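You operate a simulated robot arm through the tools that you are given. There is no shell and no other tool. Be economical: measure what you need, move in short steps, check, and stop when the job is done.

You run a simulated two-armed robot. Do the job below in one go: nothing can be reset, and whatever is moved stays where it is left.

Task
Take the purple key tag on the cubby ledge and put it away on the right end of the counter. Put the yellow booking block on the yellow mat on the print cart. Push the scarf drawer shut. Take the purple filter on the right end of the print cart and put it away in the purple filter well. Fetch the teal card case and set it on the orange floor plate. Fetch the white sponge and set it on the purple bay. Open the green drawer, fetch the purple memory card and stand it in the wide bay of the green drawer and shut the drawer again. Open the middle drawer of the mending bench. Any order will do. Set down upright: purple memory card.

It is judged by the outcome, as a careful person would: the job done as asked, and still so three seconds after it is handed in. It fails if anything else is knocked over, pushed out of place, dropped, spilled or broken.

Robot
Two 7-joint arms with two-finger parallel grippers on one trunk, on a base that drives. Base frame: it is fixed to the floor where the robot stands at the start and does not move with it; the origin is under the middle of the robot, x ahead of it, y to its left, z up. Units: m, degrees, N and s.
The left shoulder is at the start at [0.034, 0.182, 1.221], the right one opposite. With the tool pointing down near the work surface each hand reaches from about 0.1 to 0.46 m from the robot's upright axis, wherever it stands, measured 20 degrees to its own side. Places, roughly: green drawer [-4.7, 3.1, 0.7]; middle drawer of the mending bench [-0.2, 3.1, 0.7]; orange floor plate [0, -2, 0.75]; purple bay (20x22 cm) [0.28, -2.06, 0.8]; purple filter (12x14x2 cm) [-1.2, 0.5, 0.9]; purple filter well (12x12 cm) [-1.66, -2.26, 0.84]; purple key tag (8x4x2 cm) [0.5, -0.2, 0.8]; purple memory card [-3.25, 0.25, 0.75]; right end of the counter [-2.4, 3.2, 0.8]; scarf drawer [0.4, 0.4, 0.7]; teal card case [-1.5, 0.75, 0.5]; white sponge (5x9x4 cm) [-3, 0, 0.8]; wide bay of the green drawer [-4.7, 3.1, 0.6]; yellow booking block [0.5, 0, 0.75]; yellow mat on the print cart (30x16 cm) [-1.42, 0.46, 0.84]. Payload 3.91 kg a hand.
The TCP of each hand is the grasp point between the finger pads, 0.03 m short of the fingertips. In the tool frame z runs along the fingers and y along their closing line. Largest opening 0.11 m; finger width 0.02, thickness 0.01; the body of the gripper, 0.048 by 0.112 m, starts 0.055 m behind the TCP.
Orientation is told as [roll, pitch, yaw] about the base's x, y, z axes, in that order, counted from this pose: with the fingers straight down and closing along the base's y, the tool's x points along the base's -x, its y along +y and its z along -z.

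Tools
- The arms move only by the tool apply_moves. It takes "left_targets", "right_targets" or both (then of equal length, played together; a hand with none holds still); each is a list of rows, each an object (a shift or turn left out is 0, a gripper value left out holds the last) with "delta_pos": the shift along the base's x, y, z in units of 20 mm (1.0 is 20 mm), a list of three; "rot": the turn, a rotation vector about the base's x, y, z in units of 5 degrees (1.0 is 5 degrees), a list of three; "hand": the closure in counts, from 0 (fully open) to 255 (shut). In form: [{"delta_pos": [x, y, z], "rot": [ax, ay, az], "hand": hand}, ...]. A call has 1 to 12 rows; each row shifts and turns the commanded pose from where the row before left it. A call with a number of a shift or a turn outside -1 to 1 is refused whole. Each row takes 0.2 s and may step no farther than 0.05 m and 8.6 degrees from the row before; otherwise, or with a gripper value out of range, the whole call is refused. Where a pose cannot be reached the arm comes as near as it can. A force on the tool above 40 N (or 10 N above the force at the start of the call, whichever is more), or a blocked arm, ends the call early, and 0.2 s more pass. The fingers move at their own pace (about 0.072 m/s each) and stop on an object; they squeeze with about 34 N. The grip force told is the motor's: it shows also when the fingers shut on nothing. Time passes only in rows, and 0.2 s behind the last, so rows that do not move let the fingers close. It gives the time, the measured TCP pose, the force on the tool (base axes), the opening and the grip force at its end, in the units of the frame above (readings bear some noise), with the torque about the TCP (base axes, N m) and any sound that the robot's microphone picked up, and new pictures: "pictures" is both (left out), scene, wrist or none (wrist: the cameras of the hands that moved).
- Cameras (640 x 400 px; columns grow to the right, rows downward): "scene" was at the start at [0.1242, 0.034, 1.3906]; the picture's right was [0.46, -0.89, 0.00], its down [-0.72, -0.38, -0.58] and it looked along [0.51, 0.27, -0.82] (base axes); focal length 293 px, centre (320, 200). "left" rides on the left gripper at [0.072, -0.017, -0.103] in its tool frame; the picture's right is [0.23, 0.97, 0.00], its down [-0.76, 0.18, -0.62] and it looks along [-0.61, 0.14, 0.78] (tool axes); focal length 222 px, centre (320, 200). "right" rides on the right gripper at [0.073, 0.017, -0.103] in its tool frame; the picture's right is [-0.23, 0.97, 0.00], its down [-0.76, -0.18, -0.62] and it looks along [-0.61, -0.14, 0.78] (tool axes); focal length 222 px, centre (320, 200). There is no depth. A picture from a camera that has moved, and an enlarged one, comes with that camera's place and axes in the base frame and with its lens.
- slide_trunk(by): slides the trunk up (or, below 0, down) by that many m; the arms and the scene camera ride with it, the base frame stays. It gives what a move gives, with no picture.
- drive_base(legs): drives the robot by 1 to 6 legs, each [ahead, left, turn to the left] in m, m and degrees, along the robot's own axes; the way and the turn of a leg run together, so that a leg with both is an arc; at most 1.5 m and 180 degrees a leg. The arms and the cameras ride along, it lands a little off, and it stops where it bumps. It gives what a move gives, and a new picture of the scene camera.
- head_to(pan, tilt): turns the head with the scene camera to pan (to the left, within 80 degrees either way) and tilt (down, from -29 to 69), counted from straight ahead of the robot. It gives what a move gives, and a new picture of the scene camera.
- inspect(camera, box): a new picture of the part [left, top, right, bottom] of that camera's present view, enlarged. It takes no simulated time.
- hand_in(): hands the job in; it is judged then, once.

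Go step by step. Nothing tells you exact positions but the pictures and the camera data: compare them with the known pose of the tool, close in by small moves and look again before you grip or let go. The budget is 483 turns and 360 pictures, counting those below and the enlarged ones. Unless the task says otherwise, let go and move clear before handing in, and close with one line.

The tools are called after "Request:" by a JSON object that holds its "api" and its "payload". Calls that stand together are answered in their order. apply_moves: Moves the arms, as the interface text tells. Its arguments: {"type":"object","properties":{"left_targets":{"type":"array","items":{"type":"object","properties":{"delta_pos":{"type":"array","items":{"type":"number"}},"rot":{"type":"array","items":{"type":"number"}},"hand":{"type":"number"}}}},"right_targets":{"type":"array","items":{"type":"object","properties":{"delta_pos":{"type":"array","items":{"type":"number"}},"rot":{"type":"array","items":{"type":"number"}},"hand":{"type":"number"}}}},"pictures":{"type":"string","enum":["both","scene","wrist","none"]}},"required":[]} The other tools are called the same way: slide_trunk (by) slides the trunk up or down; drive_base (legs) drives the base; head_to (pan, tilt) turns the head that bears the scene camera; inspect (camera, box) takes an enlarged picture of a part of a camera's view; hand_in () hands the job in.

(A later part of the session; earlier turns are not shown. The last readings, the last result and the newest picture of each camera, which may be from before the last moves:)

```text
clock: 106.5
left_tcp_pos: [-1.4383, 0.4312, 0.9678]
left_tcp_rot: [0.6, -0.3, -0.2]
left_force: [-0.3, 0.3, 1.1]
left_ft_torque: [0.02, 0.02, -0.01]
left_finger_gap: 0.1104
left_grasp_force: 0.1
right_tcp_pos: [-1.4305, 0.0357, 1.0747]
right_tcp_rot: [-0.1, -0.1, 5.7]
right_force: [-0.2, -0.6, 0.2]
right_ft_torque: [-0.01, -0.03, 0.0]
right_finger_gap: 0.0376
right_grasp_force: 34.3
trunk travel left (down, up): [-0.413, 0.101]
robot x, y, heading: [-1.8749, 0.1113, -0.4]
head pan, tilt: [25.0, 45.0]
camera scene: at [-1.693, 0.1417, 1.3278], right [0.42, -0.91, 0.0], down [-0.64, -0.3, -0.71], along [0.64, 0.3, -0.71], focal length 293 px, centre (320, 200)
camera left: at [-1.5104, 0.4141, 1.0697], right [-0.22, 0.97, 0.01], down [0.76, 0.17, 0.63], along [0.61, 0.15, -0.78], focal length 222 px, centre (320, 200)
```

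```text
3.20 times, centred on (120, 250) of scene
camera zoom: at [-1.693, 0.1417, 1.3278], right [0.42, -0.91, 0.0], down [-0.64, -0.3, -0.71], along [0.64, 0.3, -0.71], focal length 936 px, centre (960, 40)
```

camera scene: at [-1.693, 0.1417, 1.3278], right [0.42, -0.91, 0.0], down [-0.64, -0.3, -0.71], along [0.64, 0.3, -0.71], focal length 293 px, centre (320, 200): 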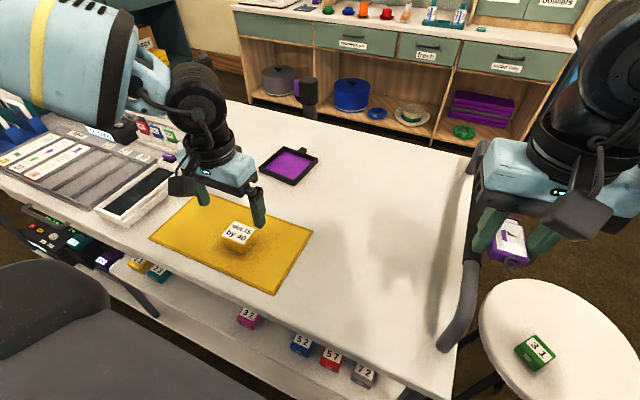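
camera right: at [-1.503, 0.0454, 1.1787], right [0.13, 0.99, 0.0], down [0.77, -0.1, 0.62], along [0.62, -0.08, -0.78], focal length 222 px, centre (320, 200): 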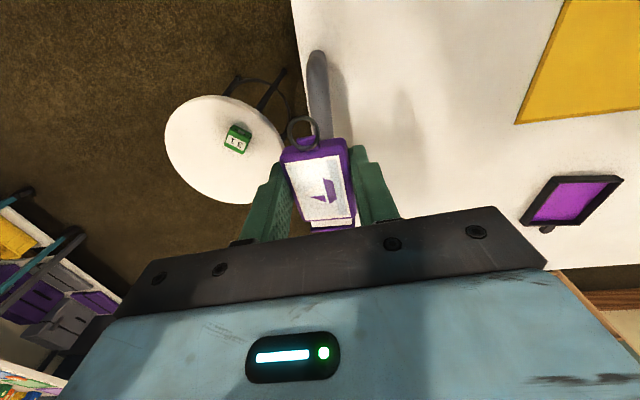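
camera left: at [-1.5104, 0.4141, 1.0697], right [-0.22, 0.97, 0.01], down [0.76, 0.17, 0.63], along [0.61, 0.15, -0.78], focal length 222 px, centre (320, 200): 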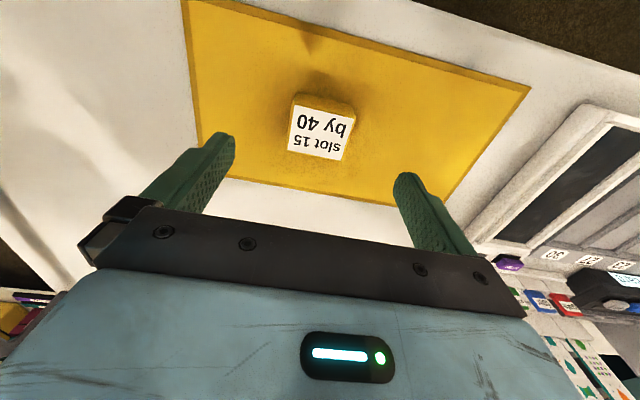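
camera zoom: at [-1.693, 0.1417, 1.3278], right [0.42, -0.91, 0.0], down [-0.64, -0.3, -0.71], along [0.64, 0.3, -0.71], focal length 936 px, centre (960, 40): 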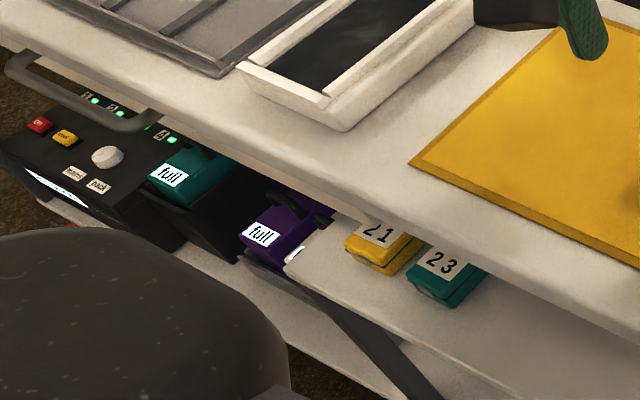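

Teal case "23" is at about (-1.47, 0.80) on the shelf (z≈0.5). I'll raise/retract the left hand, strafe left clear of the table and back a little.

Request:
{"api": "apply_moves", "payload": {"left_targets": [{"delta_pos": [0, 0, 1]}, {"delta_pos": [-1, 0, 1]}, {"delta_pos": [-1, 0, 1]}, {"delta_pos": [-1, 0, 1]}, {"delta_pos": [-1, 0, 0]}, {"delta_pos": [-1, 0, 0]}], "right_targets": [{"delta_pos": [0, 0, 1]}, {"delta_pos": [-1, 0, 1]}, {"delta_pos": [-1, 0, 0]}, {"delta_pos": [-1, 0, 0]}, {"delta_pos": [-1, 0, 0]}, {}], "pictures": "none"}}

Request:
{"api": "drive_base", "payload": {"legs": [[0, 0.6, 0]]}}

Request:
{"api": "drive_base", "payload": {"legs": [[-0.13, 0, 0]]}}

Request:
{"api": "head_to", "payload": {"pan": 10, "tilt": 55}}

```text
clock: 107.9
left_tcp_pos: [-1.5367, 0.4327, 1.0471]
left_tcp_rot: [0.5, -0.4, -0.2]
left_force: [0.1, -0.3, 0.0]
left_ft_torque: [0.0, 0.0, -0.01]
left_finger_gap: 0.1098
left_grasp_force: 0.1
right_tcp_pos: [-1.5098, 0.0362, 1.1175]
right_tcp_rot: [-0.1, 0.0, 5.6]
right_force: [0.1, -1.3, -0.2]
right_ft_torque: [0.03, -0.01, 0.0]
right_finger_gap: 0.0374
right_grasp_force: 34.2
trunk travel left (down, up): [-0.413, 0.101]
robot x, y, heading: [-1.8736, 0.1083, -0.4]
head pan, tilt: [25.0, 45.0]
```

```text
clock: 113.6
left_tcp_pos: [-1.5355, 1.0264, 1.0467]
left_tcp_rot: [0.5, -0.3, -0.2]
left_force: [0.3, 0.3, 1.4]
left_ft_torque: [-0.04, -0.01, 0.03]
left_finger_gap: 0.1102
left_grasp_force: 0.0
right_tcp_pos: [-1.5065, 0.6297, 1.1166]
right_tcp_rot: [-0.2, -0.2, 5.8]
right_force: [-0.4, 0.2, -0.9]
right_ft_torque: [0.0, 0.01, -0.01]
right_finger_gap: 0.0373
right_grasp_force: 33.5
trunk travel left (down, up): [-0.413, 0.101]
robot x, y, heading: [-1.8688, 0.7007, 0.0]
head pan, tilt: [25.0, 45.0]
camera scene: at [-1.6904, 0.7356, 1.3278], right [0.42, -0.91, 0.0], down [-0.64, -0.3, -0.71], along [0.64, 0.3, -0.71], focal length 293 px, centre (320, 200)
```

scene: 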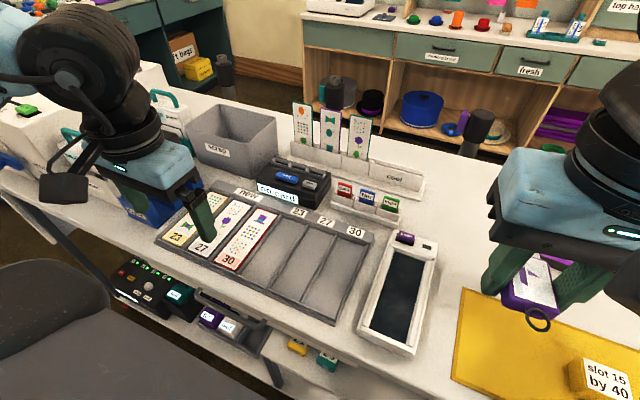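

```text
clock: 114.8
left_tcp_pos: [-1.6616, 1.0276, 1.0469]
left_tcp_rot: [0.5, -0.4, -0.2]
left_force: [-0.4, -0.1, 0.4]
left_ft_torque: [0.01, -0.06, 0.01]
left_finger_gap: 0.1099
left_grasp_force: 0.0
right_tcp_pos: [-1.6364, 0.6302, 1.1163]
right_tcp_rot: [-0.1, -0.1, 5.7]
right_force: [-0.5, -0.2, -0.2]
right_ft_torque: [0.03, -0.02, 0.02]
right_finger_gap: 0.0372
right_grasp_force: 34.3
trunk travel left (down, up): [-0.413, 0.101]
robot x, y, heading: [-2.0015, 0.7006, -0.1]
head pan, tilt: [25.0, 45.0]
camera scene: at [-1.8189, 0.7359, 1.3278], right [0.42, -0.91, 0.0], down [-0.64, -0.3, -0.71], along [0.64, 0.3, -0.71], focal length 293 px, centre (320, 200)
```

scene: 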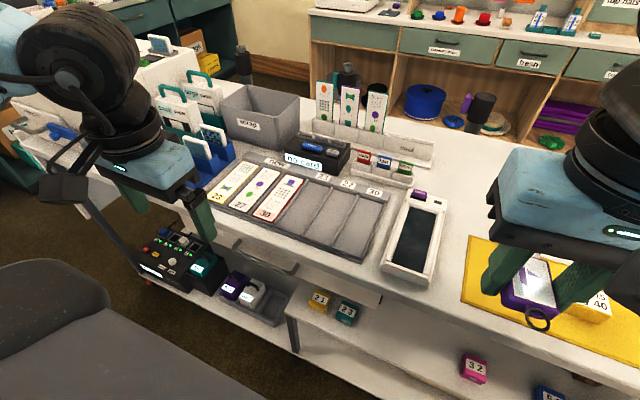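

```text
clock: 115.6
left_tcp_pos: [-1.6622, 1.0274, 1.0476]
left_tcp_rot: [0.5, -0.3, -0.3]
left_force: [-0.2, 0.2, 0.5]
left_ft_torque: [-0.01, -0.02, 0.0]
left_finger_gap: 0.1102
left_grasp_force: 0.0
right_tcp_pos: [-1.6361, 0.6321, 1.1167]
right_tcp_rot: [-0.2, -0.1, 5.5]
right_force: [0.4, -0.4, -0.5]
right_ft_torque: [-0.01, 0.0, 0.01]
right_finger_gap: 0.0372
right_grasp_force: 33.9
trunk travel left (down, up): [-0.413, 0.101]
robot x, y, heading: [-1.9981, 0.6997, -0.3]
head pan, tilt: [10.0, 55.0]
camera scene: at [-1.8213, 0.7142, 1.3144], right [0.17, -0.99, 0.0], down [-0.81, -0.14, -0.57], along [0.57, 0.1, -0.82], focal length 293 px, centre (320, 200)
```

scene: 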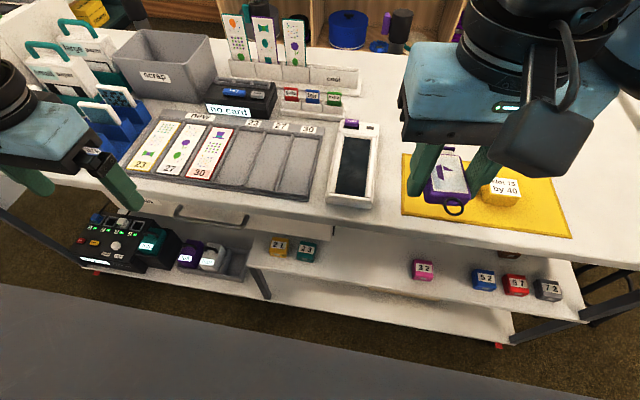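

Case centre ≈(-1.46, 0.82), top z≈0.52, under the cart top's edge (x≈-1.525). I'll grasp it with the left hand tilted forward ~50°. First bring the right hand back/up and lower the trunk.

Request:
{"api": "apply_moves", "payload": {"right_targets": [{"delta_pos": [-0.7, 0, 1]}, {"delta_pos": [-0.7, 0, 1]}, {"delta_pos": [-0.7, 0, 1]}, {"delta_pos": [-0.7, 0, 1]}, {"delta_pos": [-0.7, -0.5, 1]}, {"delta_pos": [0, -0.5, 1]}], "left_targets": [{"delta_pos": [0, -1, 0]}, {"delta_pos": [0, -1, 0]}, {"delta_pos": [0, -1, 0]}, {"delta_pos": [0, -1, 0]}, {"delta_pos": [0, -1, 0]}, {"delta_pos": [0, -1, 0]}], "pictures": "none"}}

Request:
{"api": "slide_trunk", "payload": {"by": -0.25}}

Request:
{"api": "head_to", "payload": {"pan": 5, "tilt": 50}}

```text
clock: 117.1
left_tcp_pos: [-1.6606, 0.9081, 1.0473]
left_tcp_rot: [0.6, -0.4, -0.1]
left_force: [0.7, 0.0, 0.2]
left_ft_torque: [0.05, -0.02, 0.02]
left_finger_gap: 0.1101
left_grasp_force: 0.1
right_tcp_pos: [-1.7009, 0.612, 1.2257]
right_tcp_rot: [-1.4, 0.3, 4.8]
right_force: [0.7, 0.9, -0.6]
right_ft_torque: [0.02, -0.01, 0.01]
right_finger_gap: 0.0369
right_grasp_force: 34.2
trunk travel left (down, up): [-0.413, 0.101]
robot x, y, heading: [-1.9997, 0.7012, -0.1]
head pan, tilt: [10.0, 55.0]
stopped in row 6 (right hand): the force on the tool passed its limit at 60 N (the readings are from after the stop); the commanded pose is now the measured one
```

```text
clock: 117.7
left_tcp_pos: [-1.6621, 0.9079, 1.0245]
left_tcp_rot: [0.6, 0.2, -0.3]
left_force: [0.6, 0.7, 0.6]
left_ft_torque: [0.01, 0.0, 0.02]
left_finger_gap: 0.11
left_grasp_force: 0.0
right_tcp_pos: [-1.6939, 0.6108, 1.1991]
right_tcp_rot: [-1.8, 1.3, 4.1]
right_force: [-0.1, 0.3, 0.7]
right_ft_torque: [0.0, 0.0, 0.01]
right_finger_gap: 0.0368
right_grasp_force: 33.9
trunk travel left (down, up): [-0.394, 0.12]
robot x, y, heading: [-1.9988, 0.6988, -0.1]
head pan, tilt: [10.0, 55.0]
stopped: the force on the tool passed its limit at 54 N (the readings are from after the stop); the commanded pose is now the measured one
```

```text
clock: 118.3
left_tcp_pos: [-1.6627, 0.9086, 1.0261]
left_tcp_rot: [0.4, 0.0, -0.2]
left_force: [0.1, -0.1, -0.5]
left_ft_torque: [0.0, 0.01, 0.0]
left_finger_gap: 0.1101
left_grasp_force: 0.0
right_tcp_pos: [-1.6955, 0.6096, 1.2019]
right_tcp_rot: [-1.4, 1.0, 4.0]
right_force: [0.9, -0.2, -0.4]
right_ft_torque: [0.03, 0.0, -0.04]
right_finger_gap: 0.0371
right_grasp_force: 33.6
trunk travel left (down, up): [-0.394, 0.12]
robot x, y, heading: [-2.0012, 0.7017, 0.0]
head pan, tilt: [5.0, 50.0]
camera scene: at [-1.7974, 0.7083, 1.3171], right [0.08, -1.0, 0.0], down [-0.6, -0.05, -0.8], along [0.79, 0.06, -0.61], focal length 293 px, centre (320, 200)
```

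scene: 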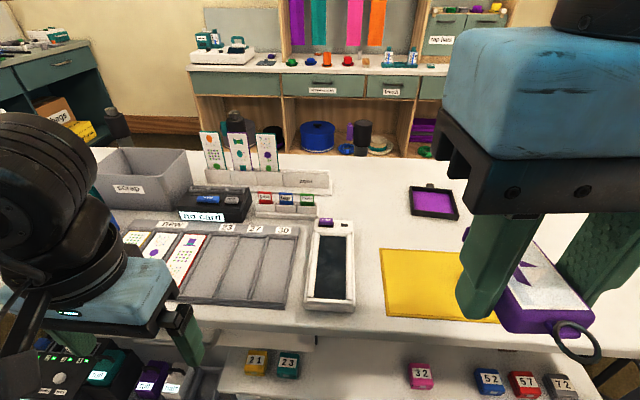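

The right hand bumped against the head. I'll move it forward and right, then lower the trunk.

Request:
{"api": "apply_moves", "payload": {"right_targets": [{"delta_pos": [1, -1, 0]}, {"delta_pos": [1, -1, 0]}, {"delta_pos": [1, -1, -0.5]}, {"delta_pos": [1, -1, -0.5], "rot": [0.3, -0.2, 0]}, {"delta_pos": [0.5, -1, -0.5]}], "pictures": "none"}}

Request:
{"api": "slide_trunk", "payload": {"by": -0.2}}

Request:
{"api": "head_to", "payload": {"pan": 5, "tilt": 45}}

```text
clock: 119.5
left_tcp_pos: [-1.6617, 0.9081, 1.0261]
left_tcp_rot: [0.6, 0.1, -0.2]
left_force: [-0.6, -0.3, 0.0]
left_ft_torque: [0.02, -0.03, 0.01]
left_finger_gap: 0.1099
left_grasp_force: 0.0
right_tcp_pos: [-1.6069, 0.51, 1.1745]
right_tcp_rot: [0.2, -0.4, 4.3]
right_force: [0.6, 0.3, -0.3]
right_ft_torque: [0.03, 0.04, -0.01]
right_finger_gap: 0.0371
right_grasp_force: 34.3
trunk travel left (down, up): [-0.394, 0.12]
robot x, y, heading: [-2.0012, 0.7026, -0.2]
head pan, tilt: [5.0, 50.0]
```

```text
clock: 121.7
left_tcp_pos: [-1.6589, 0.9077, 0.821]
left_tcp_rot: [0.5, 1.2, -0.3]
left_force: [-0.3, -0.1, -0.1]
left_ft_torque: [0.0, -0.01, -0.02]
left_finger_gap: 0.1099
left_grasp_force: 0.0
right_tcp_pos: [-1.6074, 0.5091, 0.9739]
right_tcp_rot: [0.1, -0.4, 4.2]
right_force: [-0.5, 0.2, -0.5]
right_ft_torque: [0.01, -0.04, 0.01]
right_finger_gap: 0.0371
right_grasp_force: 33.8
trunk travel left (down, up): [-0.194, 0.32]
robot x, y, heading: [-1.9976, 0.7044, 0.2]
head pan, tilt: [5.0, 50.0]
```

```text
clock: 122.4
left_tcp_pos: [-1.6588, 0.9073, 0.8206]
left_tcp_rot: [0.5, 1.2, -0.3]
left_force: [0.1, -0.4, 0.8]
left_ft_torque: [0.0, -0.02, 0.01]
left_finger_gap: 0.1102
left_grasp_force: 0.0
right_tcp_pos: [-1.6067, 0.5093, 0.9744]
right_tcp_rot: [0.0, -0.2, 4.3]
right_force: [-0.2, -0.5, 0.1]
right_ft_torque: [0.01, 0.0, 0.0]
right_finger_gap: 0.037
right_grasp_force: 34.3
trunk travel left (down, up): [-0.194, 0.32]
robot x, y, heading: [-2.0034, 0.6996, -0.1]
head pan, tilt: [5.0, 45.0]
camera scene: at [-1.7409, 0.7083, 1.0963], right [0.08, -1.0, 0.0], down [-0.7, -0.06, -0.71], along [0.7, 0.06, -0.71], focal length 293 px, centre (320, 200)
```

scene: 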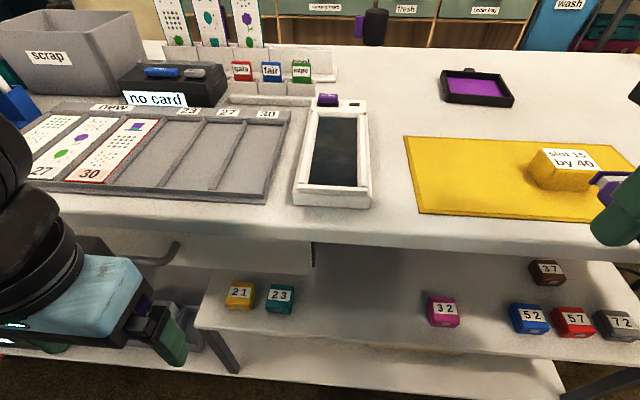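

Lower the left hand in front of the shelf, aligned with the teal case in y, starting to tilt.

Request:
{"api": "apply_moves", "payload": {"left_targets": [{"delta_pos": [0, -1, -1], "rot": [-0.1, -0.25, 0]}, {"delta_pos": [0, -1, -1]}, {"delta_pos": [0, -1, -1]}, {"delta_pos": [0, -1, -1]}, {"delta_pos": [0, -0.4, -1]}, {"delta_pos": [0, 0, -1]}, {"delta_pos": [0, 0, -1], "rot": [0, -1, 0]}, {"delta_pos": [0, 0, -1], "rot": [0, -1, 0]}, {"delta_pos": [0, 0, -1], "rot": [0, -1, 0]}, {"delta_pos": [0, 0, -1], "rot": [0, -1, 0]}], "pictures": "both"}}

```text
clock: 124.6
left_tcp_pos: [-1.6521, 0.8231, 0.6224]
left_tcp_rot: [0.0, -20.1, -0.1]
left_force: [0.1, 0.4, -0.6]
left_ft_torque: [-0.02, 0.02, 0.01]
left_finger_gap: 0.1102
left_grasp_force: 0.0
left hand out of reach, approached as far as the arm can: row 1, 10
right_tcp_pos: [-1.6065, 0.511, 0.9745]
right_tcp_rot: [0.1, -0.3, 4.4]
right_force: [-1.4, -0.2, 0.2]
right_ft_torque: [0.05, -0.01, -0.03]
right_finger_gap: 0.0369
right_grasp_force: 33.8
trunk travel left (down, up): [-0.194, 0.32]
robot x, y, heading: [-2.0016, 0.7036, -0.1]
head pan, tilt: [5.0, 45.0]
camera scene: at [-1.7409, 0.7083, 1.0964], right [0.08, -1.0, 0.0], down [-0.7, -0.06, -0.71], along [0.7, 0.06, -0.71], focal length 293 px, centre (320, 200)
camera left: at [-1.7566, 0.8062, 0.6943], right [-0.21, 0.97, -0.08], down [0.5, 0.18, 0.85], along [0.84, 0.14, -0.53], focal length 222 px, centre (320, 200)
```

scene: 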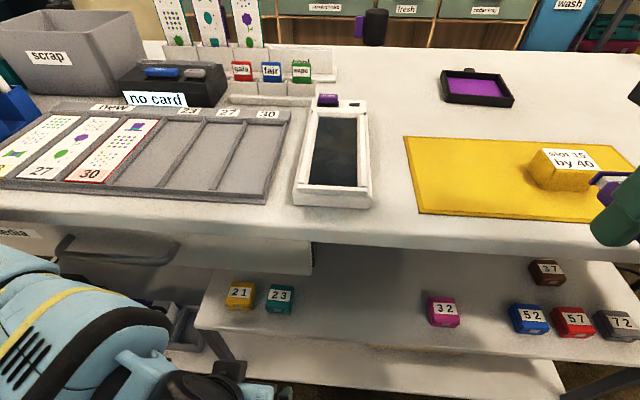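
left: 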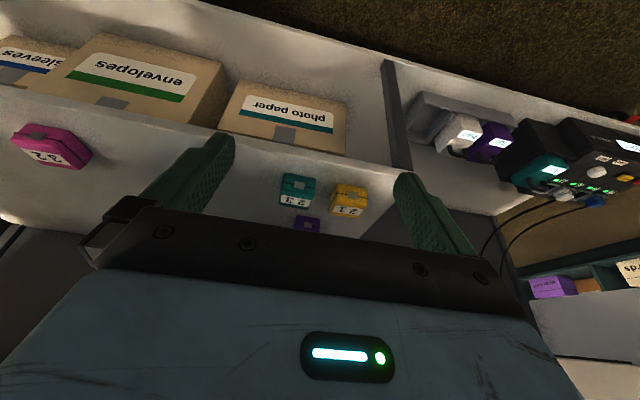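

Request:
{"api": "inspect", "payload": {"camera": "left", "box": [240, 140, 400, 240]}}

Request:
{"api": "inspect", "payload": {"camera": "scene", "box": [200, 260, 330, 340]}}

```text
4.00 times, centred on (320, 190) of left
camera zoom: at [-1.7566, 0.8062, 0.6943], right [-0.21, 0.97, -0.08], down [0.5, 0.18, 0.85], along [0.84, 0.14, -0.53], focal length 888 px, centre (320, 240)
```

zoom: 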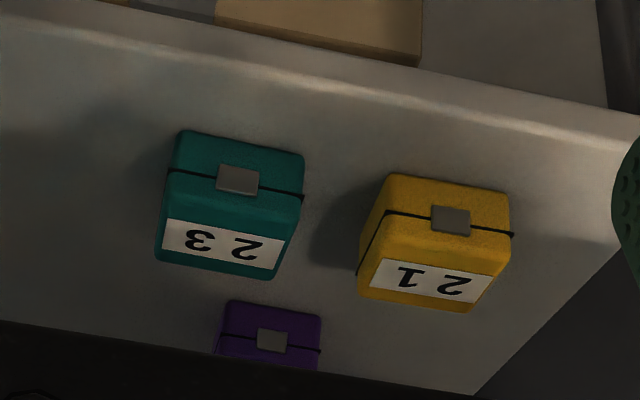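

```text
4.92 times, centred on (265, 300) of scene
camera zoom: at [-1.7409, 0.7083, 1.0964], right [0.08, -1.0, 0.0], down [-0.7, -0.06, -0.71], along [0.7, 0.06, -0.71], focal length 1440 px, centre (591, -292)
```

zoom: 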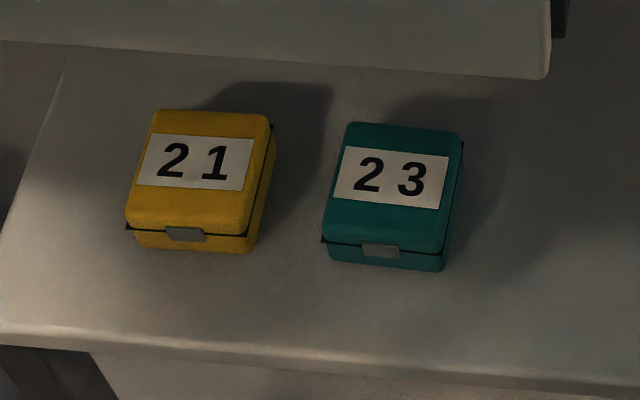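

Case: x -1.48..-1.43, y≈0.82, z 0.48..0.513, ~5 cm wide with ~3 cm gap to the yellow one. Tilt to 50° and approach with fingers set to ~7 cm.

Request:
{"api": "apply_moves", "payload": {"left_targets": [{"delta_pos": [0.7, 0, -0.5], "rot": [0, -1, 0], "hand": 95}, {"delta_pos": [0.7, 0, -0.5], "rot": [0, -1, 0]}, {"delta_pos": [0.7, 0, -0.5], "rot": [0, -1, 0]}, {"delta_pos": [0.7, 0, -0.5], "rot": [0, -1, 0]}, {"delta_pos": [0.7, 0, -0.5], "rot": [0, -1, 0]}, {"delta_pos": [0.7, 0, -0.5], "rot": [0, -1, 0]}], "pictures": "both"}}

```text
clock: 126.0
left_tcp_pos: [-1.5173, 0.8457, 0.646]
left_tcp_rot: [0.7, -49.0, -0.2]
left_force: [-0.1, -0.1, 0.5]
left_ft_torque: [-0.01, -0.01, 0.02]
left_finger_gap: 0.0691
left_grasp_force: 0.1
left hand out of reach, approached as far as the arm can: row 1, 2, 3, 4, 5, 6
right_tcp_pos: [-1.6052, 0.5098, 0.9737]
right_tcp_rot: [0.1, -0.4, 4.4]
right_force: [-0.5, 0.1, 0.0]
right_ft_torque: [0.01, -0.02, -0.02]
right_finger_gap: 0.0367
right_grasp_force: 33.8
trunk travel left (down, up): [-0.194, 0.32]
robot x, y, heading: [-2.0001, 0.702, -0.3]
head pan, tilt: [5.0, 45.0]
camera scene: at [-1.7409, 0.7082, 1.0963], right [0.08, -1.0, 0.0], down [-0.7, -0.06, -0.71], along [0.7, 0.06, -0.71], focal length 293 px, centre (320, 200)
camera left: at [-1.6446, 0.8281, 0.6588], right [-0.15, 0.97, -0.16], down [0.03, 0.17, 0.98], along [0.99, 0.14, -0.05], focal length 222 px, centre (320, 200)
```

scene: 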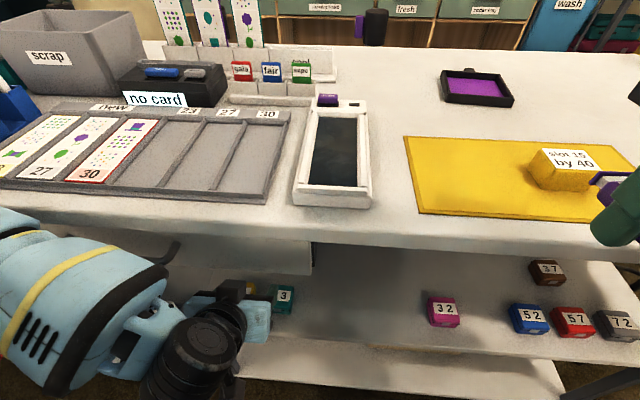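
left: 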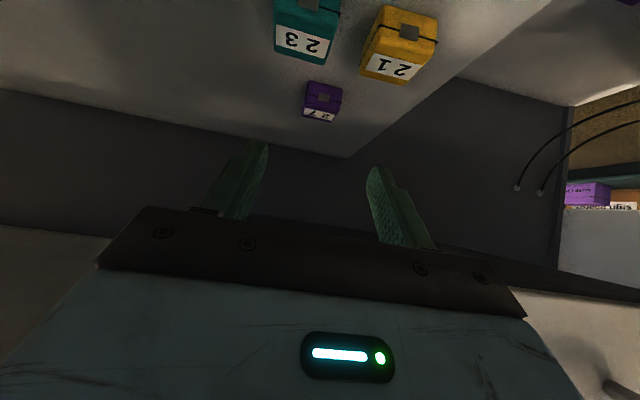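

The arm can't get low enough at this trunk height. I'll pull back slightly, raise the right hand, and lower the trunk.

Request:
{"api": "apply_moves", "payload": {"left_targets": [{"delta_pos": [-0.5, 0, 1]}, {"delta_pos": [-0.5, 0, 1]}, {}, {}, {}, {}], "right_targets": [{"delta_pos": [0, 0, 1]}, {"delta_pos": [0, 0, 1]}, {"delta_pos": [0, 0, 1]}, {"delta_pos": [0, 0, 1]}, {"delta_pos": [0, 0, 1]}, {"delta_pos": [0, 0, 1]}], "pictures": "none"}}

```text
clock: 127.4
left_tcp_pos: [-1.5382, 0.8448, 0.6865]
left_tcp_rot: [0.4, -50.0, -0.3]
left_force: [1.4, -0.1, -0.4]
left_ft_torque: [-0.03, -0.01, 0.04]
left_finger_gap: 0.0691
left_grasp_force: 0.0
right_tcp_pos: [-1.6049, 0.5167, 1.0784]
right_tcp_rot: [0.2, -0.3, 4.3]
right_force: [-0.2, 0.0, -0.4]
right_ft_torque: [0.0, -0.01, -0.03]
right_finger_gap: 0.0372
right_grasp_force: 33.5
right hand out of reach, approached as far as the arm can: row 6
trunk travel left (down, up): [-0.194, 0.32]
robot x, y, heading: [-2.0047, 0.6987, -0.2]
head pan, tilt: [5.0, 45.0]
```

Request:
{"api": "slide_trunk", "payload": {"by": -0.14}}

Request:
{"api": "apply_moves", "payload": {"left_targets": [{"delta_pos": [0, -0.6, -0.5]}, {"delta_pos": [0, -0.6, -0.5]}], "pictures": "both"}}

```text
clock: 129.1
left_tcp_pos: [-1.5406, 0.8494, 0.5239]
left_tcp_rot: [0.8, -46.6, 0.1]
left_force: [0.5, -0.4, 0.0]
left_ft_torque: [-0.02, -0.02, -0.01]
left_finger_gap: 0.0692
left_grasp_force: 0.0
right_tcp_pos: [-1.5667, 0.5152, 0.895]
right_tcp_rot: [1.1, 5.7, 4.7]
right_force: [-0.3, 0.2, 0.4]
right_ft_torque: [-0.02, -0.02, -0.03]
right_finger_gap: 0.0368
right_grasp_force: 33.9
trunk travel left (down, up): [-0.054, 0.46]
robot x, y, heading: [-1.9997, 0.7024, -0.1]
head pan, tilt: [5.0, 45.0]
```

```text
clock: 129.8
left_tcp_pos: [-1.5008, 0.8426, 0.5489]
left_tcp_rot: [-0.4, -53.6, 3.0]
left_force: [0.4, -0.2, -0.6]
left_ft_torque: [0.03, -0.02, 0.0]
left_finger_gap: 0.0689
left_grasp_force: 0.0
left hand out of reach, approached as far as the arm can: row 2
right_tcp_pos: [-1.5609, 0.5225, 0.8913]
right_tcp_rot: [1.0, 6.1, 5.3]
right_force: [0.8, -0.2, -0.1]
right_ft_torque: [-0.01, -0.01, 0.0]
right_finger_gap: 0.037
right_grasp_force: 33.9
trunk travel left (down, up): [-0.054, 0.46]
robot x, y, heading: [-2.0008, 0.7014, 0.9]
head pan, tilt: [5.0, 45.0]
stopped in row 2 (left hand): the arm was blocked; the commanded pose is now the measured one
camera scene: at [-1.7013, 0.7109, 0.937], right [0.1, -0.99, 0.0], down [-0.69, -0.07, -0.72], along [0.71, 0.07, -0.7], focal length 293 px, centre (320, 200)
camera left: at [-1.6262, 0.8188, 0.5514], right [-0.18, 0.97, -0.19], down [-0.06, 0.18, 0.98], along [0.98, 0.19, 0.02], focal length 222 px, centre (320, 200)
```

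scene: 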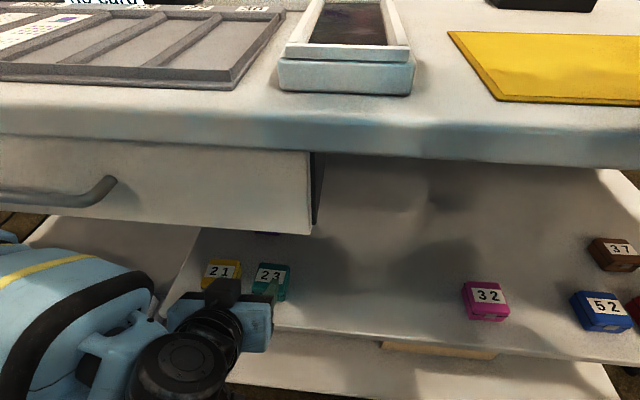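
left: 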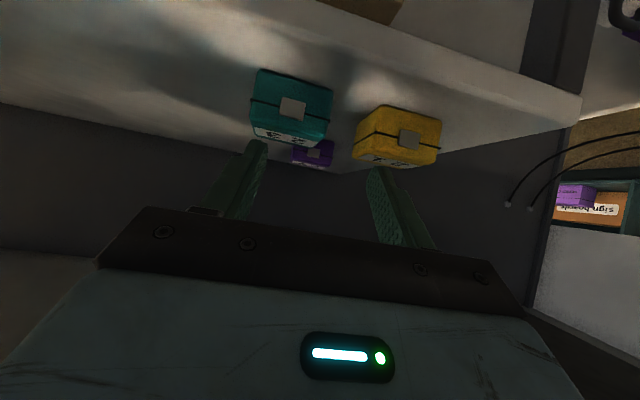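

The arm is cramped. I'll pull the hand back a bit, back the base 0.1 m so the arm is more extended, and retry.

Request:
{"api": "apply_moves", "payload": {"left_targets": [{"delta_pos": [-1, 0, 0.3]}, {"delta_pos": [-1, 0, 0.2]}], "pictures": "none"}}

Request:
{"api": "drive_base", "payload": {"legs": [[-0.1, 0, -0.9]]}}

Request:
{"api": "apply_moves", "payload": {"left_targets": [{"delta_pos": [1, 0, 0]}, {"delta_pos": [1, 0, 0]}, {"delta_pos": [1, -0.4, -0.5], "rot": [0, 0.4, -0.5]}, {"delta_pos": [1, -0.4, -0.5], "rot": [0, 0.4, 0]}], "pictures": "both"}}

```text
clock: 130.4
left_tcp_pos: [-1.5234, 0.8552, 0.5483]
left_tcp_rot: [-0.5, -53.1, 4.1]
left_force: [-0.7, -0.9, -0.3]
left_ft_torque: [0.01, 0.03, 0.0]
left_finger_gap: 0.069
left_grasp_force: 0.0
left hand out of reach, approached as far as the arm can: row 2
right_tcp_pos: [-1.5598, 0.5295, 0.8949]
right_tcp_rot: [0.6, 6.2, 5.6]
right_force: [0.9, 0.5, -0.6]
right_ft_torque: [-0.02, -0.02, 0.0]
right_finger_gap: 0.037
right_grasp_force: 33.9
trunk travel left (down, up): [-0.054, 0.46]
robot x, y, heading: [-1.9976, 0.7019, 0.8]
head pan, tilt: [5.0, 45.0]
```

```text
clock: 131.6
left_tcp_pos: [-1.6153, 0.8324, 0.5377]
left_tcp_rot: [-0.2, -51.5, 1.1]
left_force: [0.6, 0.3, -0.4]
left_ft_torque: [0.02, -0.01, -0.02]
left_finger_gap: 0.0693
left_grasp_force: 0.1
right_tcp_pos: [-1.6487, 0.5151, 0.8858]
right_tcp_rot: [1.0, 7.1, 4.0]
right_force: [-0.7, 0.9, 0.0]
right_ft_torque: [0.04, 0.0, 0.0]
right_finger_gap: 0.0371
right_grasp_force: 33.5
trunk travel left (down, up): [-0.054, 0.46]
robot x, y, heading: [-2.1005, 0.7039, -0.5]
head pan, tilt: [5.0, 45.0]
camera scene: at [-1.7844, 0.707, 0.9336], right [0.08, -1.0, 0.0], down [-0.7, -0.05, -0.71], along [0.71, 0.05, -0.71], focal length 293 px, centre (320, 200)
```

scene: 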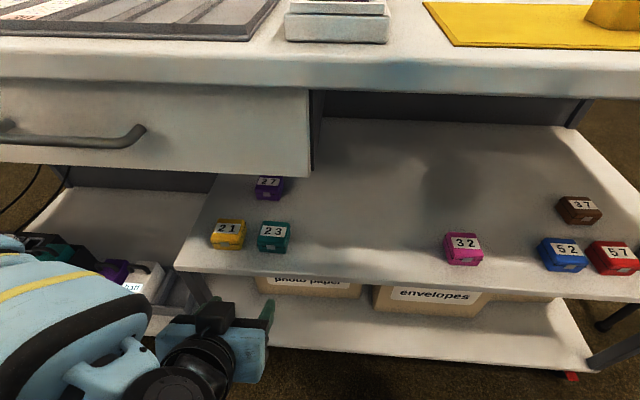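

```text
clock: 132.6
left_tcp_pos: [-1.5343, 0.8177, 0.5176]
left_tcp_rot: [-0.3, -47.5, -1.4]
left_force: [0.6, -0.2, 0.5]
left_ft_torque: [-0.02, 0.02, 0.06]
left_finger_gap: 0.0689
left_grasp_force: 0.1
right_tcp_pos: [-1.6478, 0.5146, 0.887]
right_tcp_rot: [0.9, 7.0, 4.0]
right_force: [-0.9, -0.2, -0.8]
right_ft_torque: [0.02, 0.02, 0.02]
right_finger_gap: 0.037
right_grasp_force: 34.0
trunk travel left (down, up): [-0.054, 0.46]
robot x, y, heading: [-2.0999, 0.7023, -1.0]
head pan, tilt: [5.0, 45.0]
camera scene: at [-1.7839, 0.707, 0.9334], right [0.08, -1.0, 0.0], down [-0.71, -0.05, -0.71], along [0.7, 0.05, -0.71], focal length 293 px, centre (320, 200)
camera left: at [-1.6612, 0.803, 0.5333], right [-0.13, 0.98, -0.17], down [0.06, 0.18, 0.98], along [0.99, 0.11, -0.08], focal length 222 px, centre (320, 200)
```

scene: 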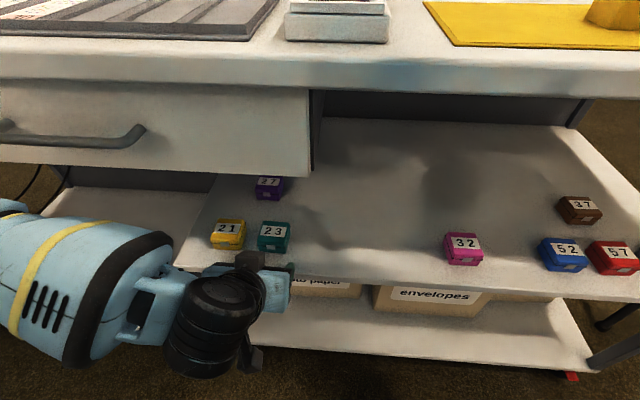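
left: 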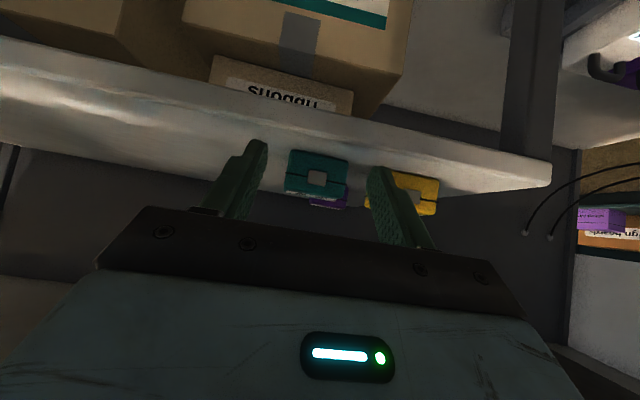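

Now well centred on the teal case. Narrow the fingers slightly and advance.

Request:
{"api": "apply_moves", "payload": {"left_targets": [{"delta_pos": [0.6, 0, 0], "hand": 107}, {"delta_pos": [1, 0, -0.1]}, {"delta_pos": [0.7, 0, 0]}], "pictures": "both"}}

```text
clock: 133.4
left_tcp_pos: [-1.4884, 0.8174, 0.5167]
left_tcp_rot: [-0.3, -47.5, -1.4]
left_force: [0.3, 0.6, 0.4]
left_ft_torque: [-0.02, 0.01, 0.02]
left_finger_gap: 0.064
left_grasp_force: 0.1
right_tcp_pos: [-1.6476, 0.5152, 0.8881]
right_tcp_rot: [0.9, 7.1, 4.0]
right_force: [1.0, 0.0, 0.6]
right_ft_torque: [0.01, 0.04, 0.06]
right_finger_gap: 0.037
right_grasp_force: 33.7
trunk travel left (down, up): [-0.054, 0.46]
robot x, y, heading: [-2.1029, 0.7005, -0.3]
head pan, tilt: [5.0, 45.0]
camera scene: at [-1.784, 0.707, 0.9335], right [0.08, -1.0, 0.0], down [-0.7, -0.05, -0.71], along [0.7, 0.05, -0.71], focal length 293 px, centre (320, 200)
camera left: at [-1.6149, 0.8029, 0.5316], right [-0.13, 0.98, -0.17], down [0.06, 0.18, 0.98], along [0.99, 0.11, -0.08], focal length 222 px, centre (320, 200)
```

scene: 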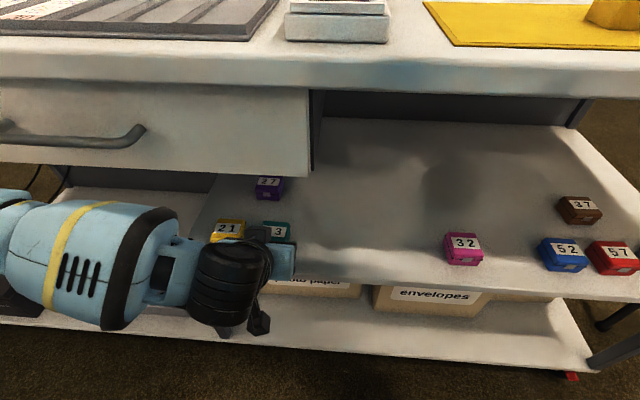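
left: 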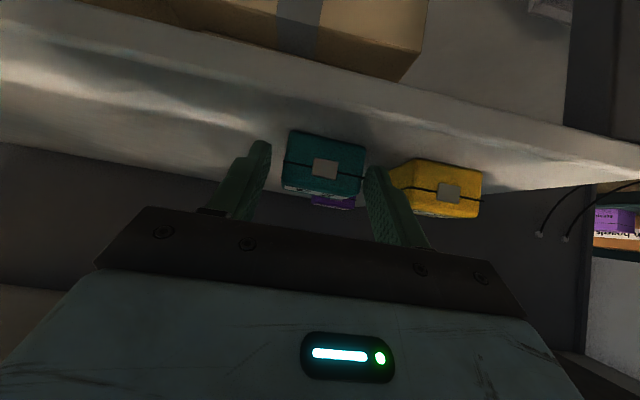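

Request:
{"api": "apply_moves", "payload": {"left_targets": [{"delta_pos": [0, 0.2, 0]}, {"delta_pos": [0.7, 0, -0.1]}, {"delta_pos": [0.6, 0, -0.1]}], "pictures": "wrist"}}

```text
clock: 134.2
left_tcp_pos: [-1.4622, 0.8206, 0.5117]
left_tcp_rot: [-0.4, -47.6, -1.4]
left_force: [-0.2, -0.4, 0.9]
left_ft_torque: [0.02, -0.01, -0.02]
left_finger_gap: 0.0638
left_grasp_force: 0.0
right_tcp_pos: [-1.6483, 0.5136, 0.8868]
right_tcp_rot: [1.0, 7.1, 4.0]
right_force: [-0.2, -0.1, -0.6]
right_ft_torque: [0.01, 0.0, -0.01]
right_finger_gap: 0.0367
right_grasp_force: 34.2
trunk travel left (down, up): [-0.054, 0.46]
robot x, y, heading: [-2.0989, 0.703, -0.1]
head pan, tilt: [5.0, 45.0]
camera left: at [-1.5894, 0.8064, 0.5279], right [-0.13, 0.98, -0.17], down [0.06, 0.18, 0.98], along [0.99, 0.11, -0.08], focal length 222 px, centre (320, 200)
```

left: 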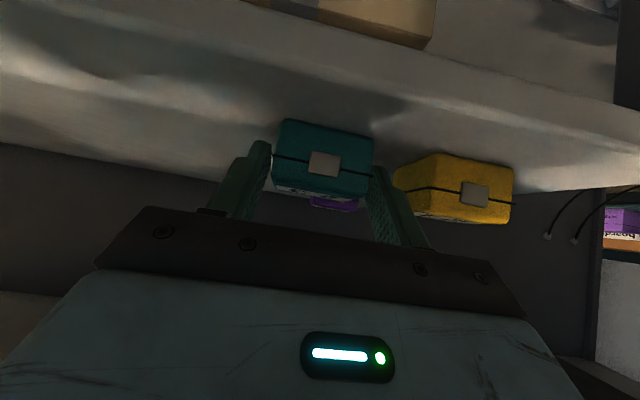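

Request:
{"api": "apply_moves", "payload": {"left_targets": [{"hand": 255}, {}, {}, {}, {"delta_pos": [0, 0, 0.3]}, {"delta_pos": [0, 0, 0.5]}, {"delta_pos": [0, 0, 0.7]}], "pictures": "both"}}

```text
clock: 135.8
left_tcp_pos: [-1.4647, 0.8213, 0.541]
left_tcp_rot: [-0.4, -47.6, -1.4]
left_force: [-0.1, -0.5, 0.3]
left_ft_torque: [0.0, 0.0, 0.01]
left_finger_gap: 0.0511
left_grasp_force: 34.1
right_tcp_pos: [-1.648, 0.5144, 0.8864]
right_tcp_rot: [0.9, 7.1, 4.1]
right_force: [0.3, 0.1, 0.0]
right_ft_torque: [0.0, 0.04, -0.01]
right_finger_gap: 0.037
right_grasp_force: 33.8
trunk travel left (down, up): [-0.054, 0.46]
robot x, y, heading: [-2.1009, 0.7016, -0.6]
head pan, tilt: [5.0, 45.0]
camera scene: at [-1.7841, 0.707, 0.9335], right [0.08, -1.0, 0.0], down [-0.7, -0.05, -0.71], along [0.7, 0.05, -0.71], focal length 293 px, centre (320, 200)
camera left: at [-1.5901, 0.807, 0.5577], right [-0.13, 0.98, -0.17], down [0.06, 0.18, 0.98], along [0.99, 0.11, -0.08], focal length 222 px, centre (320, 200)
```

scene: 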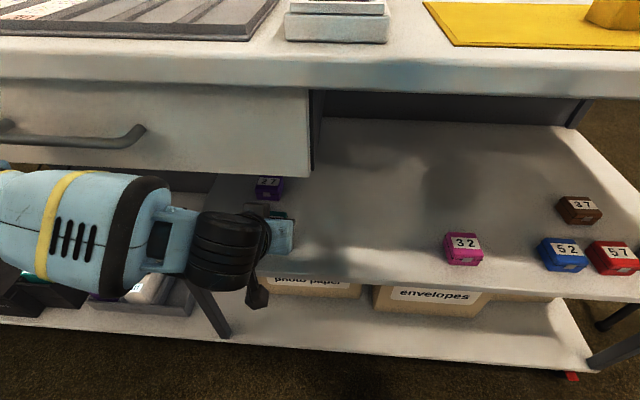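
left: 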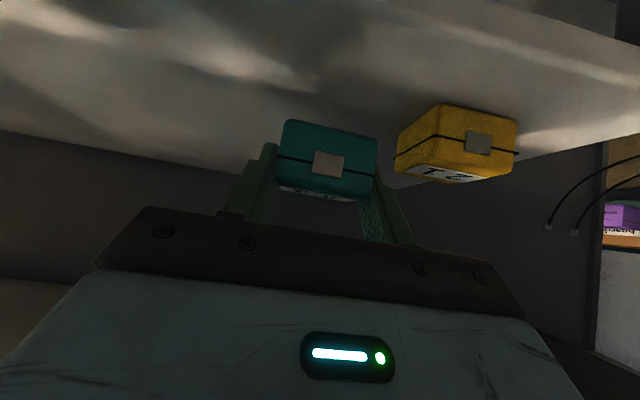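

Case is held. Back off from the cart, then raise.

Request:
{"api": "drive_base", "payload": {"legs": [[-0.25, 0, 0]]}}

Request:
{"api": "slide_trunk", "payload": {"by": 0.38}}

Request:
{"api": "head_to", "payload": {"pan": 0, "tilt": 40}}

```text
clock: 137.6
left_tcp_pos: [-1.6735, 0.8395, 0.5316]
left_tcp_rot: [-0.4, -46.7, 0.3]
left_force: [-0.5, 0.1, 0.0]
left_ft_torque: [0.0, 0.01, 0.01]
left_finger_gap: 0.0511
left_grasp_force: 33.7
right_tcp_pos: [-1.8448, 0.5278, 0.8761]
right_tcp_rot: [0.8, 8.6, 5.4]
right_force: [-0.3, 0.3, -0.6]
right_ft_torque: [-0.02, 0.01, -0.01]
right_finger_gap: 0.0369
right_grasp_force: 34.5
trunk travel left (down, up): [-0.054, 0.46]
robot x, y, heading: [-2.3124, 0.7019, 0.9]
head pan, tilt: [5.0, 45.0]
stopped in leg 1: the robot was blocked; the commanded pose is now the measured one
camera scene: at [-1.9856, 0.7163, 0.9289], right [0.1, -0.99, 0.0], down [-0.71, -0.08, -0.7], along [0.69, 0.07, -0.72], focal length 293 px, centre (320, 200)
```

scene: 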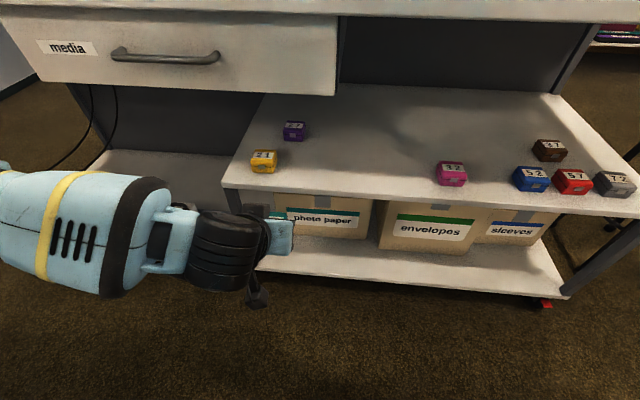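

```text
clock: 141.2
left_tcp_pos: [-1.6784, 0.8348, 1.0697]
left_tcp_rot: [0.3, -62.6, -0.6]
left_force: [0.1, 0.1, -1.0]
left_ft_torque: [0.02, -0.03, -0.02]
left_finger_gap: 0.0511
left_grasp_force: 33.6
right_tcp_pos: [-1.8609, 0.5229, 1.263]
right_tcp_rot: [0.8, 7.8, 5.0]
right_force: [0.1, -0.5, -0.3]
right_ft_torque: [-0.02, 0.03, 0.03]
right_finger_gap: 0.0369
right_grasp_force: 34.1
trunk travel left (down, up): [-0.434, 0.08]
robot x, y, heading: [-2.3148, 0.7038, 0.4]
head pan, tilt: [5.0, 45.0]
```

```text
clock: 141.9
left_tcp_pos: [-1.6792, 0.8339, 1.0698]
left_tcp_rot: [0.3, -62.7, -0.5]
left_force: [-1.0, -0.3, 0.2]
left_ft_torque: [0.02, 0.01, 0.01]
left_finger_gap: 0.0511
left_grasp_force: 34.0
right_tcp_pos: [-1.8598, 0.5234, 1.2626]
right_tcp_rot: [0.9, 7.7, 5.1]
right_force: [0.4, -0.6, -0.7]
right_ft_torque: [0.02, 0.03, -0.01]
right_finger_gap: 0.0372
right_grasp_force: 34.0
trunk travel left (down, up): [-0.434, 0.08]
robot x, y, heading: [-2.3148, 0.7001, 0.9]
head pan, tilt: [0.0, 40.0]
camera scene: at [-2.1364, 0.7042, 1.3604], right [0.01, -1.0, 0.0], down [-0.64, -0.01, -0.77], along [0.77, 0.01, -0.64], focal length 293 px, centre (320, 200)
```

scene: 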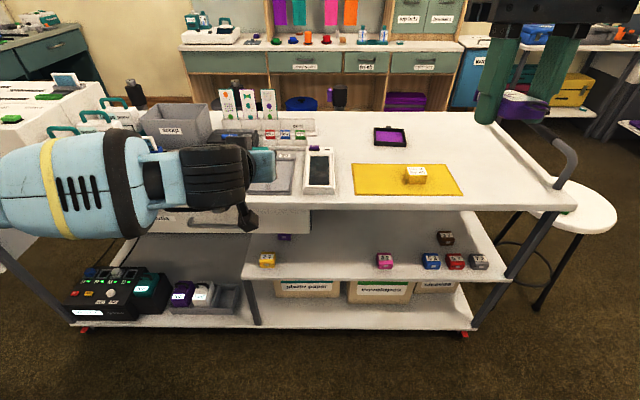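

I was blocked behind at x≈-2.31. Check what is there to either side.

Request:
{"api": "head_to", "payload": {"pan": -80, "tilt": 45}}

Request:
{"api": "head_to", "payload": {"pan": 80, "tilt": 35}}

```text
clock: 143.4
left_tcp_pos: [-1.6794, 0.8332, 1.0693]
left_tcp_rot: [0.3, -62.5, -0.6]
left_force: [-0.1, -0.8, -1.3]
left_ft_torque: [-0.02, 0.02, -0.02]
left_finger_gap: 0.0512
left_grasp_force: 34.3
right_tcp_pos: [-1.8605, 0.523, 1.2629]
right_tcp_rot: [0.8, 7.8, 5.0]
right_force: [0.3, -0.2, -0.1]
right_ft_torque: [0.0, -0.03, 0.01]
right_finger_gap: 0.0369
right_grasp_force: 33.6
trunk travel left (down, up): [-0.434, 0.08]
robot x, y, heading: [-2.3172, 0.6988, 0.5]
head pan, tilt: [-80.0, 45.0]
camera scene: at [-2.2063, 0.6233, 1.3532], right [-0.98, -0.18, 0.0], down [-0.13, 0.69, -0.71], along [0.13, -0.69, -0.71], focal length 293 px, centre (320, 200)
```

scene: 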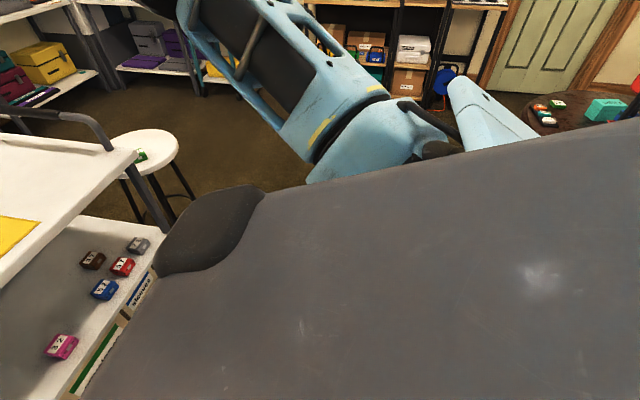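

```text
clock: 145.9
left_tcp_pos: [-1.6789, 0.8331, 1.0702]
left_tcp_rot: [0.3, -62.6, -0.6]
left_force: [-0.4, 0.3, -0.1]
left_ft_torque: [0.01, 0.04, 0.01]
left_finger_gap: 0.051
left_grasp_force: 33.5
right_tcp_pos: [-1.8608, 0.5233, 1.2622]
right_tcp_rot: [0.8, 7.7, 5.0]
right_force: [0.3, -0.5, 0.0]
right_ft_torque: [-0.01, -0.02, 0.03]
right_finger_gap: 0.0368
right_grasp_force: 33.7
trunk travel left (down, up): [-0.434, 0.08]
robot x, y, heading: [-2.3149, 0.7022, 0.7]
head pan, tilt: [80.0, 35.0]
camera scene: at [-2.207, 0.7901, 1.368], right [0.99, -0.16, 0.0], down [-0.09, -0.57, -0.82], along [0.13, 0.81, -0.57], focal length 293 px, centre (320, 200)
```

scene: 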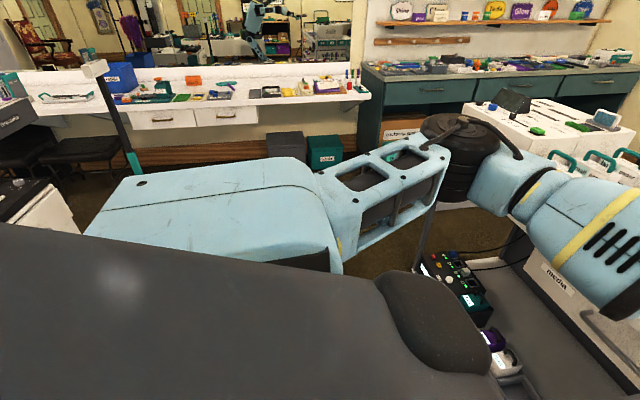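

The counter (white, under the mirror) is at y≈3. I'll strafe left along the cart to y≈1.5, then turn to face it.

Request:
{"api": "drive_base", "payload": {"legs": [[0.04, 0.8, 0]]}}

Request:
{"api": "drive_base", "payload": {"legs": [[0, 0, 90]]}}

Request:
{"api": "head_to", "payload": {"pan": 0, "tilt": 30}}

```text
clock: 153.3
left_tcp_pos: [-1.6512, 1.6427, 1.0705]
left_tcp_rot: [0.3, -62.6, -0.3]
left_force: [-0.4, -0.5, 0.7]
left_ft_torque: [0.02, 0.03, 0.02]
left_finger_gap: 0.0509
left_grasp_force: 33.0
right_tcp_pos: [-1.8303, 1.331, 1.2625]
right_tcp_rot: [0.8, 7.7, 5.5]
right_force: [-1.3, 0.6, -0.1]
right_ft_torque: [-0.03, 0.02, -0.01]
right_finger_gap: 0.0367
right_grasp_force: 33.9
trunk travel left (down, up): [-0.434, 0.08]
robot x, y, heading: [-2.2878, 1.5034, 1.3]
head pan, tilt: [80.0, 35.0]
camera scene: at [-2.1795, 1.5949, 1.368], right [0.99, -0.16, 0.0], down [-0.09, -0.57, -0.82], along [0.13, 0.81, -0.57], focal length 293 px, centre (320, 200)
```

scene: 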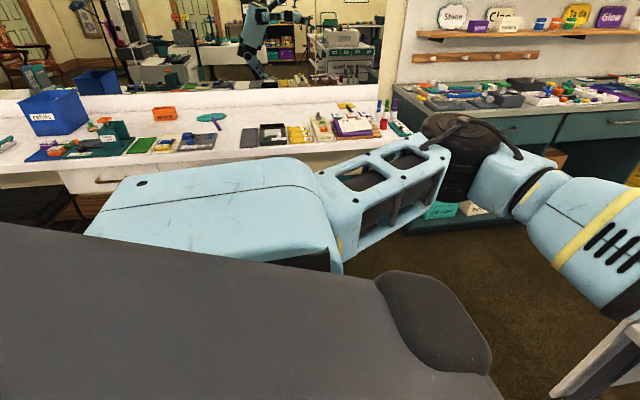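

```text
clock: 157.6
left_tcp_pos: [-2.4221, 2.142, 1.0697]
left_tcp_rot: [0.3, -62.7, 89.6]
left_force: [-0.2, -1.0, -0.2]
left_ft_torque: [-0.03, -0.01, -0.01]
left_finger_gap: 0.0512
left_grasp_force: 33.8
right_tcp_pos: [-2.1107, 1.9628, 1.2622]
right_tcp_rot: [0.8, 7.8, 95.2]
right_force: [-1.4, -0.3, -0.1]
right_ft_torque: [0.01, 0.0, -0.02]
right_finger_gap: 0.0371
right_grasp_force: 33.8
trunk travel left (down, up): [-0.434, 0.08]
robot x, y, heading: [-2.2881, 1.5017, 91.1]
head pan, tilt: [80.0, 35.0]
camera scene: at [-2.3771, 1.6156, 1.368], right [0.16, 0.99, 0.0], down [0.57, -0.09, -0.82], along [-0.81, 0.13, -0.57], focal length 293 px, centre (320, 200)
```

scene: 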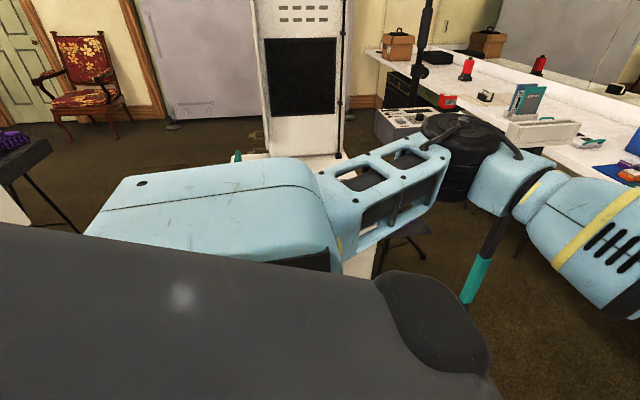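

```text
clock: 159.1
left_tcp_pos: [-2.4229, 2.1412, 1.0699]
left_tcp_rot: [0.3, -62.6, 89.5]
left_force: [0.8, 0.9, -0.1]
left_ft_torque: [0.0, 0.0, -0.01]
left_finger_gap: 0.0512
left_grasp_force: 34.0
right_tcp_pos: [-2.1118, 1.9625, 1.2626]
right_tcp_rot: [0.8, 7.7, 95.3]
right_force: [0.2, 0.2, -1.2]
right_ft_torque: [0.01, -0.01, 0.05]
right_finger_gap: 0.0369
right_grasp_force: 34.1
trunk travel left (down, up): [-0.434, 0.08]
robot x, y, heading: [-2.2889, 1.5064, 91.0]
head pan, tilt: [0.0, 30.0]
camera scene: at [-2.2915, 1.692, 1.3758], right [1.0, 0.02, 0.0], down [0.01, -0.5, -0.87], along [-0.01, 0.87, -0.5], focal length 293 px, centre (320, 200)
```

scene: 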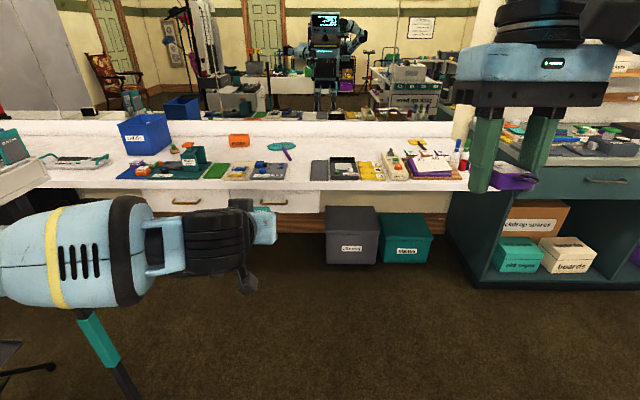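

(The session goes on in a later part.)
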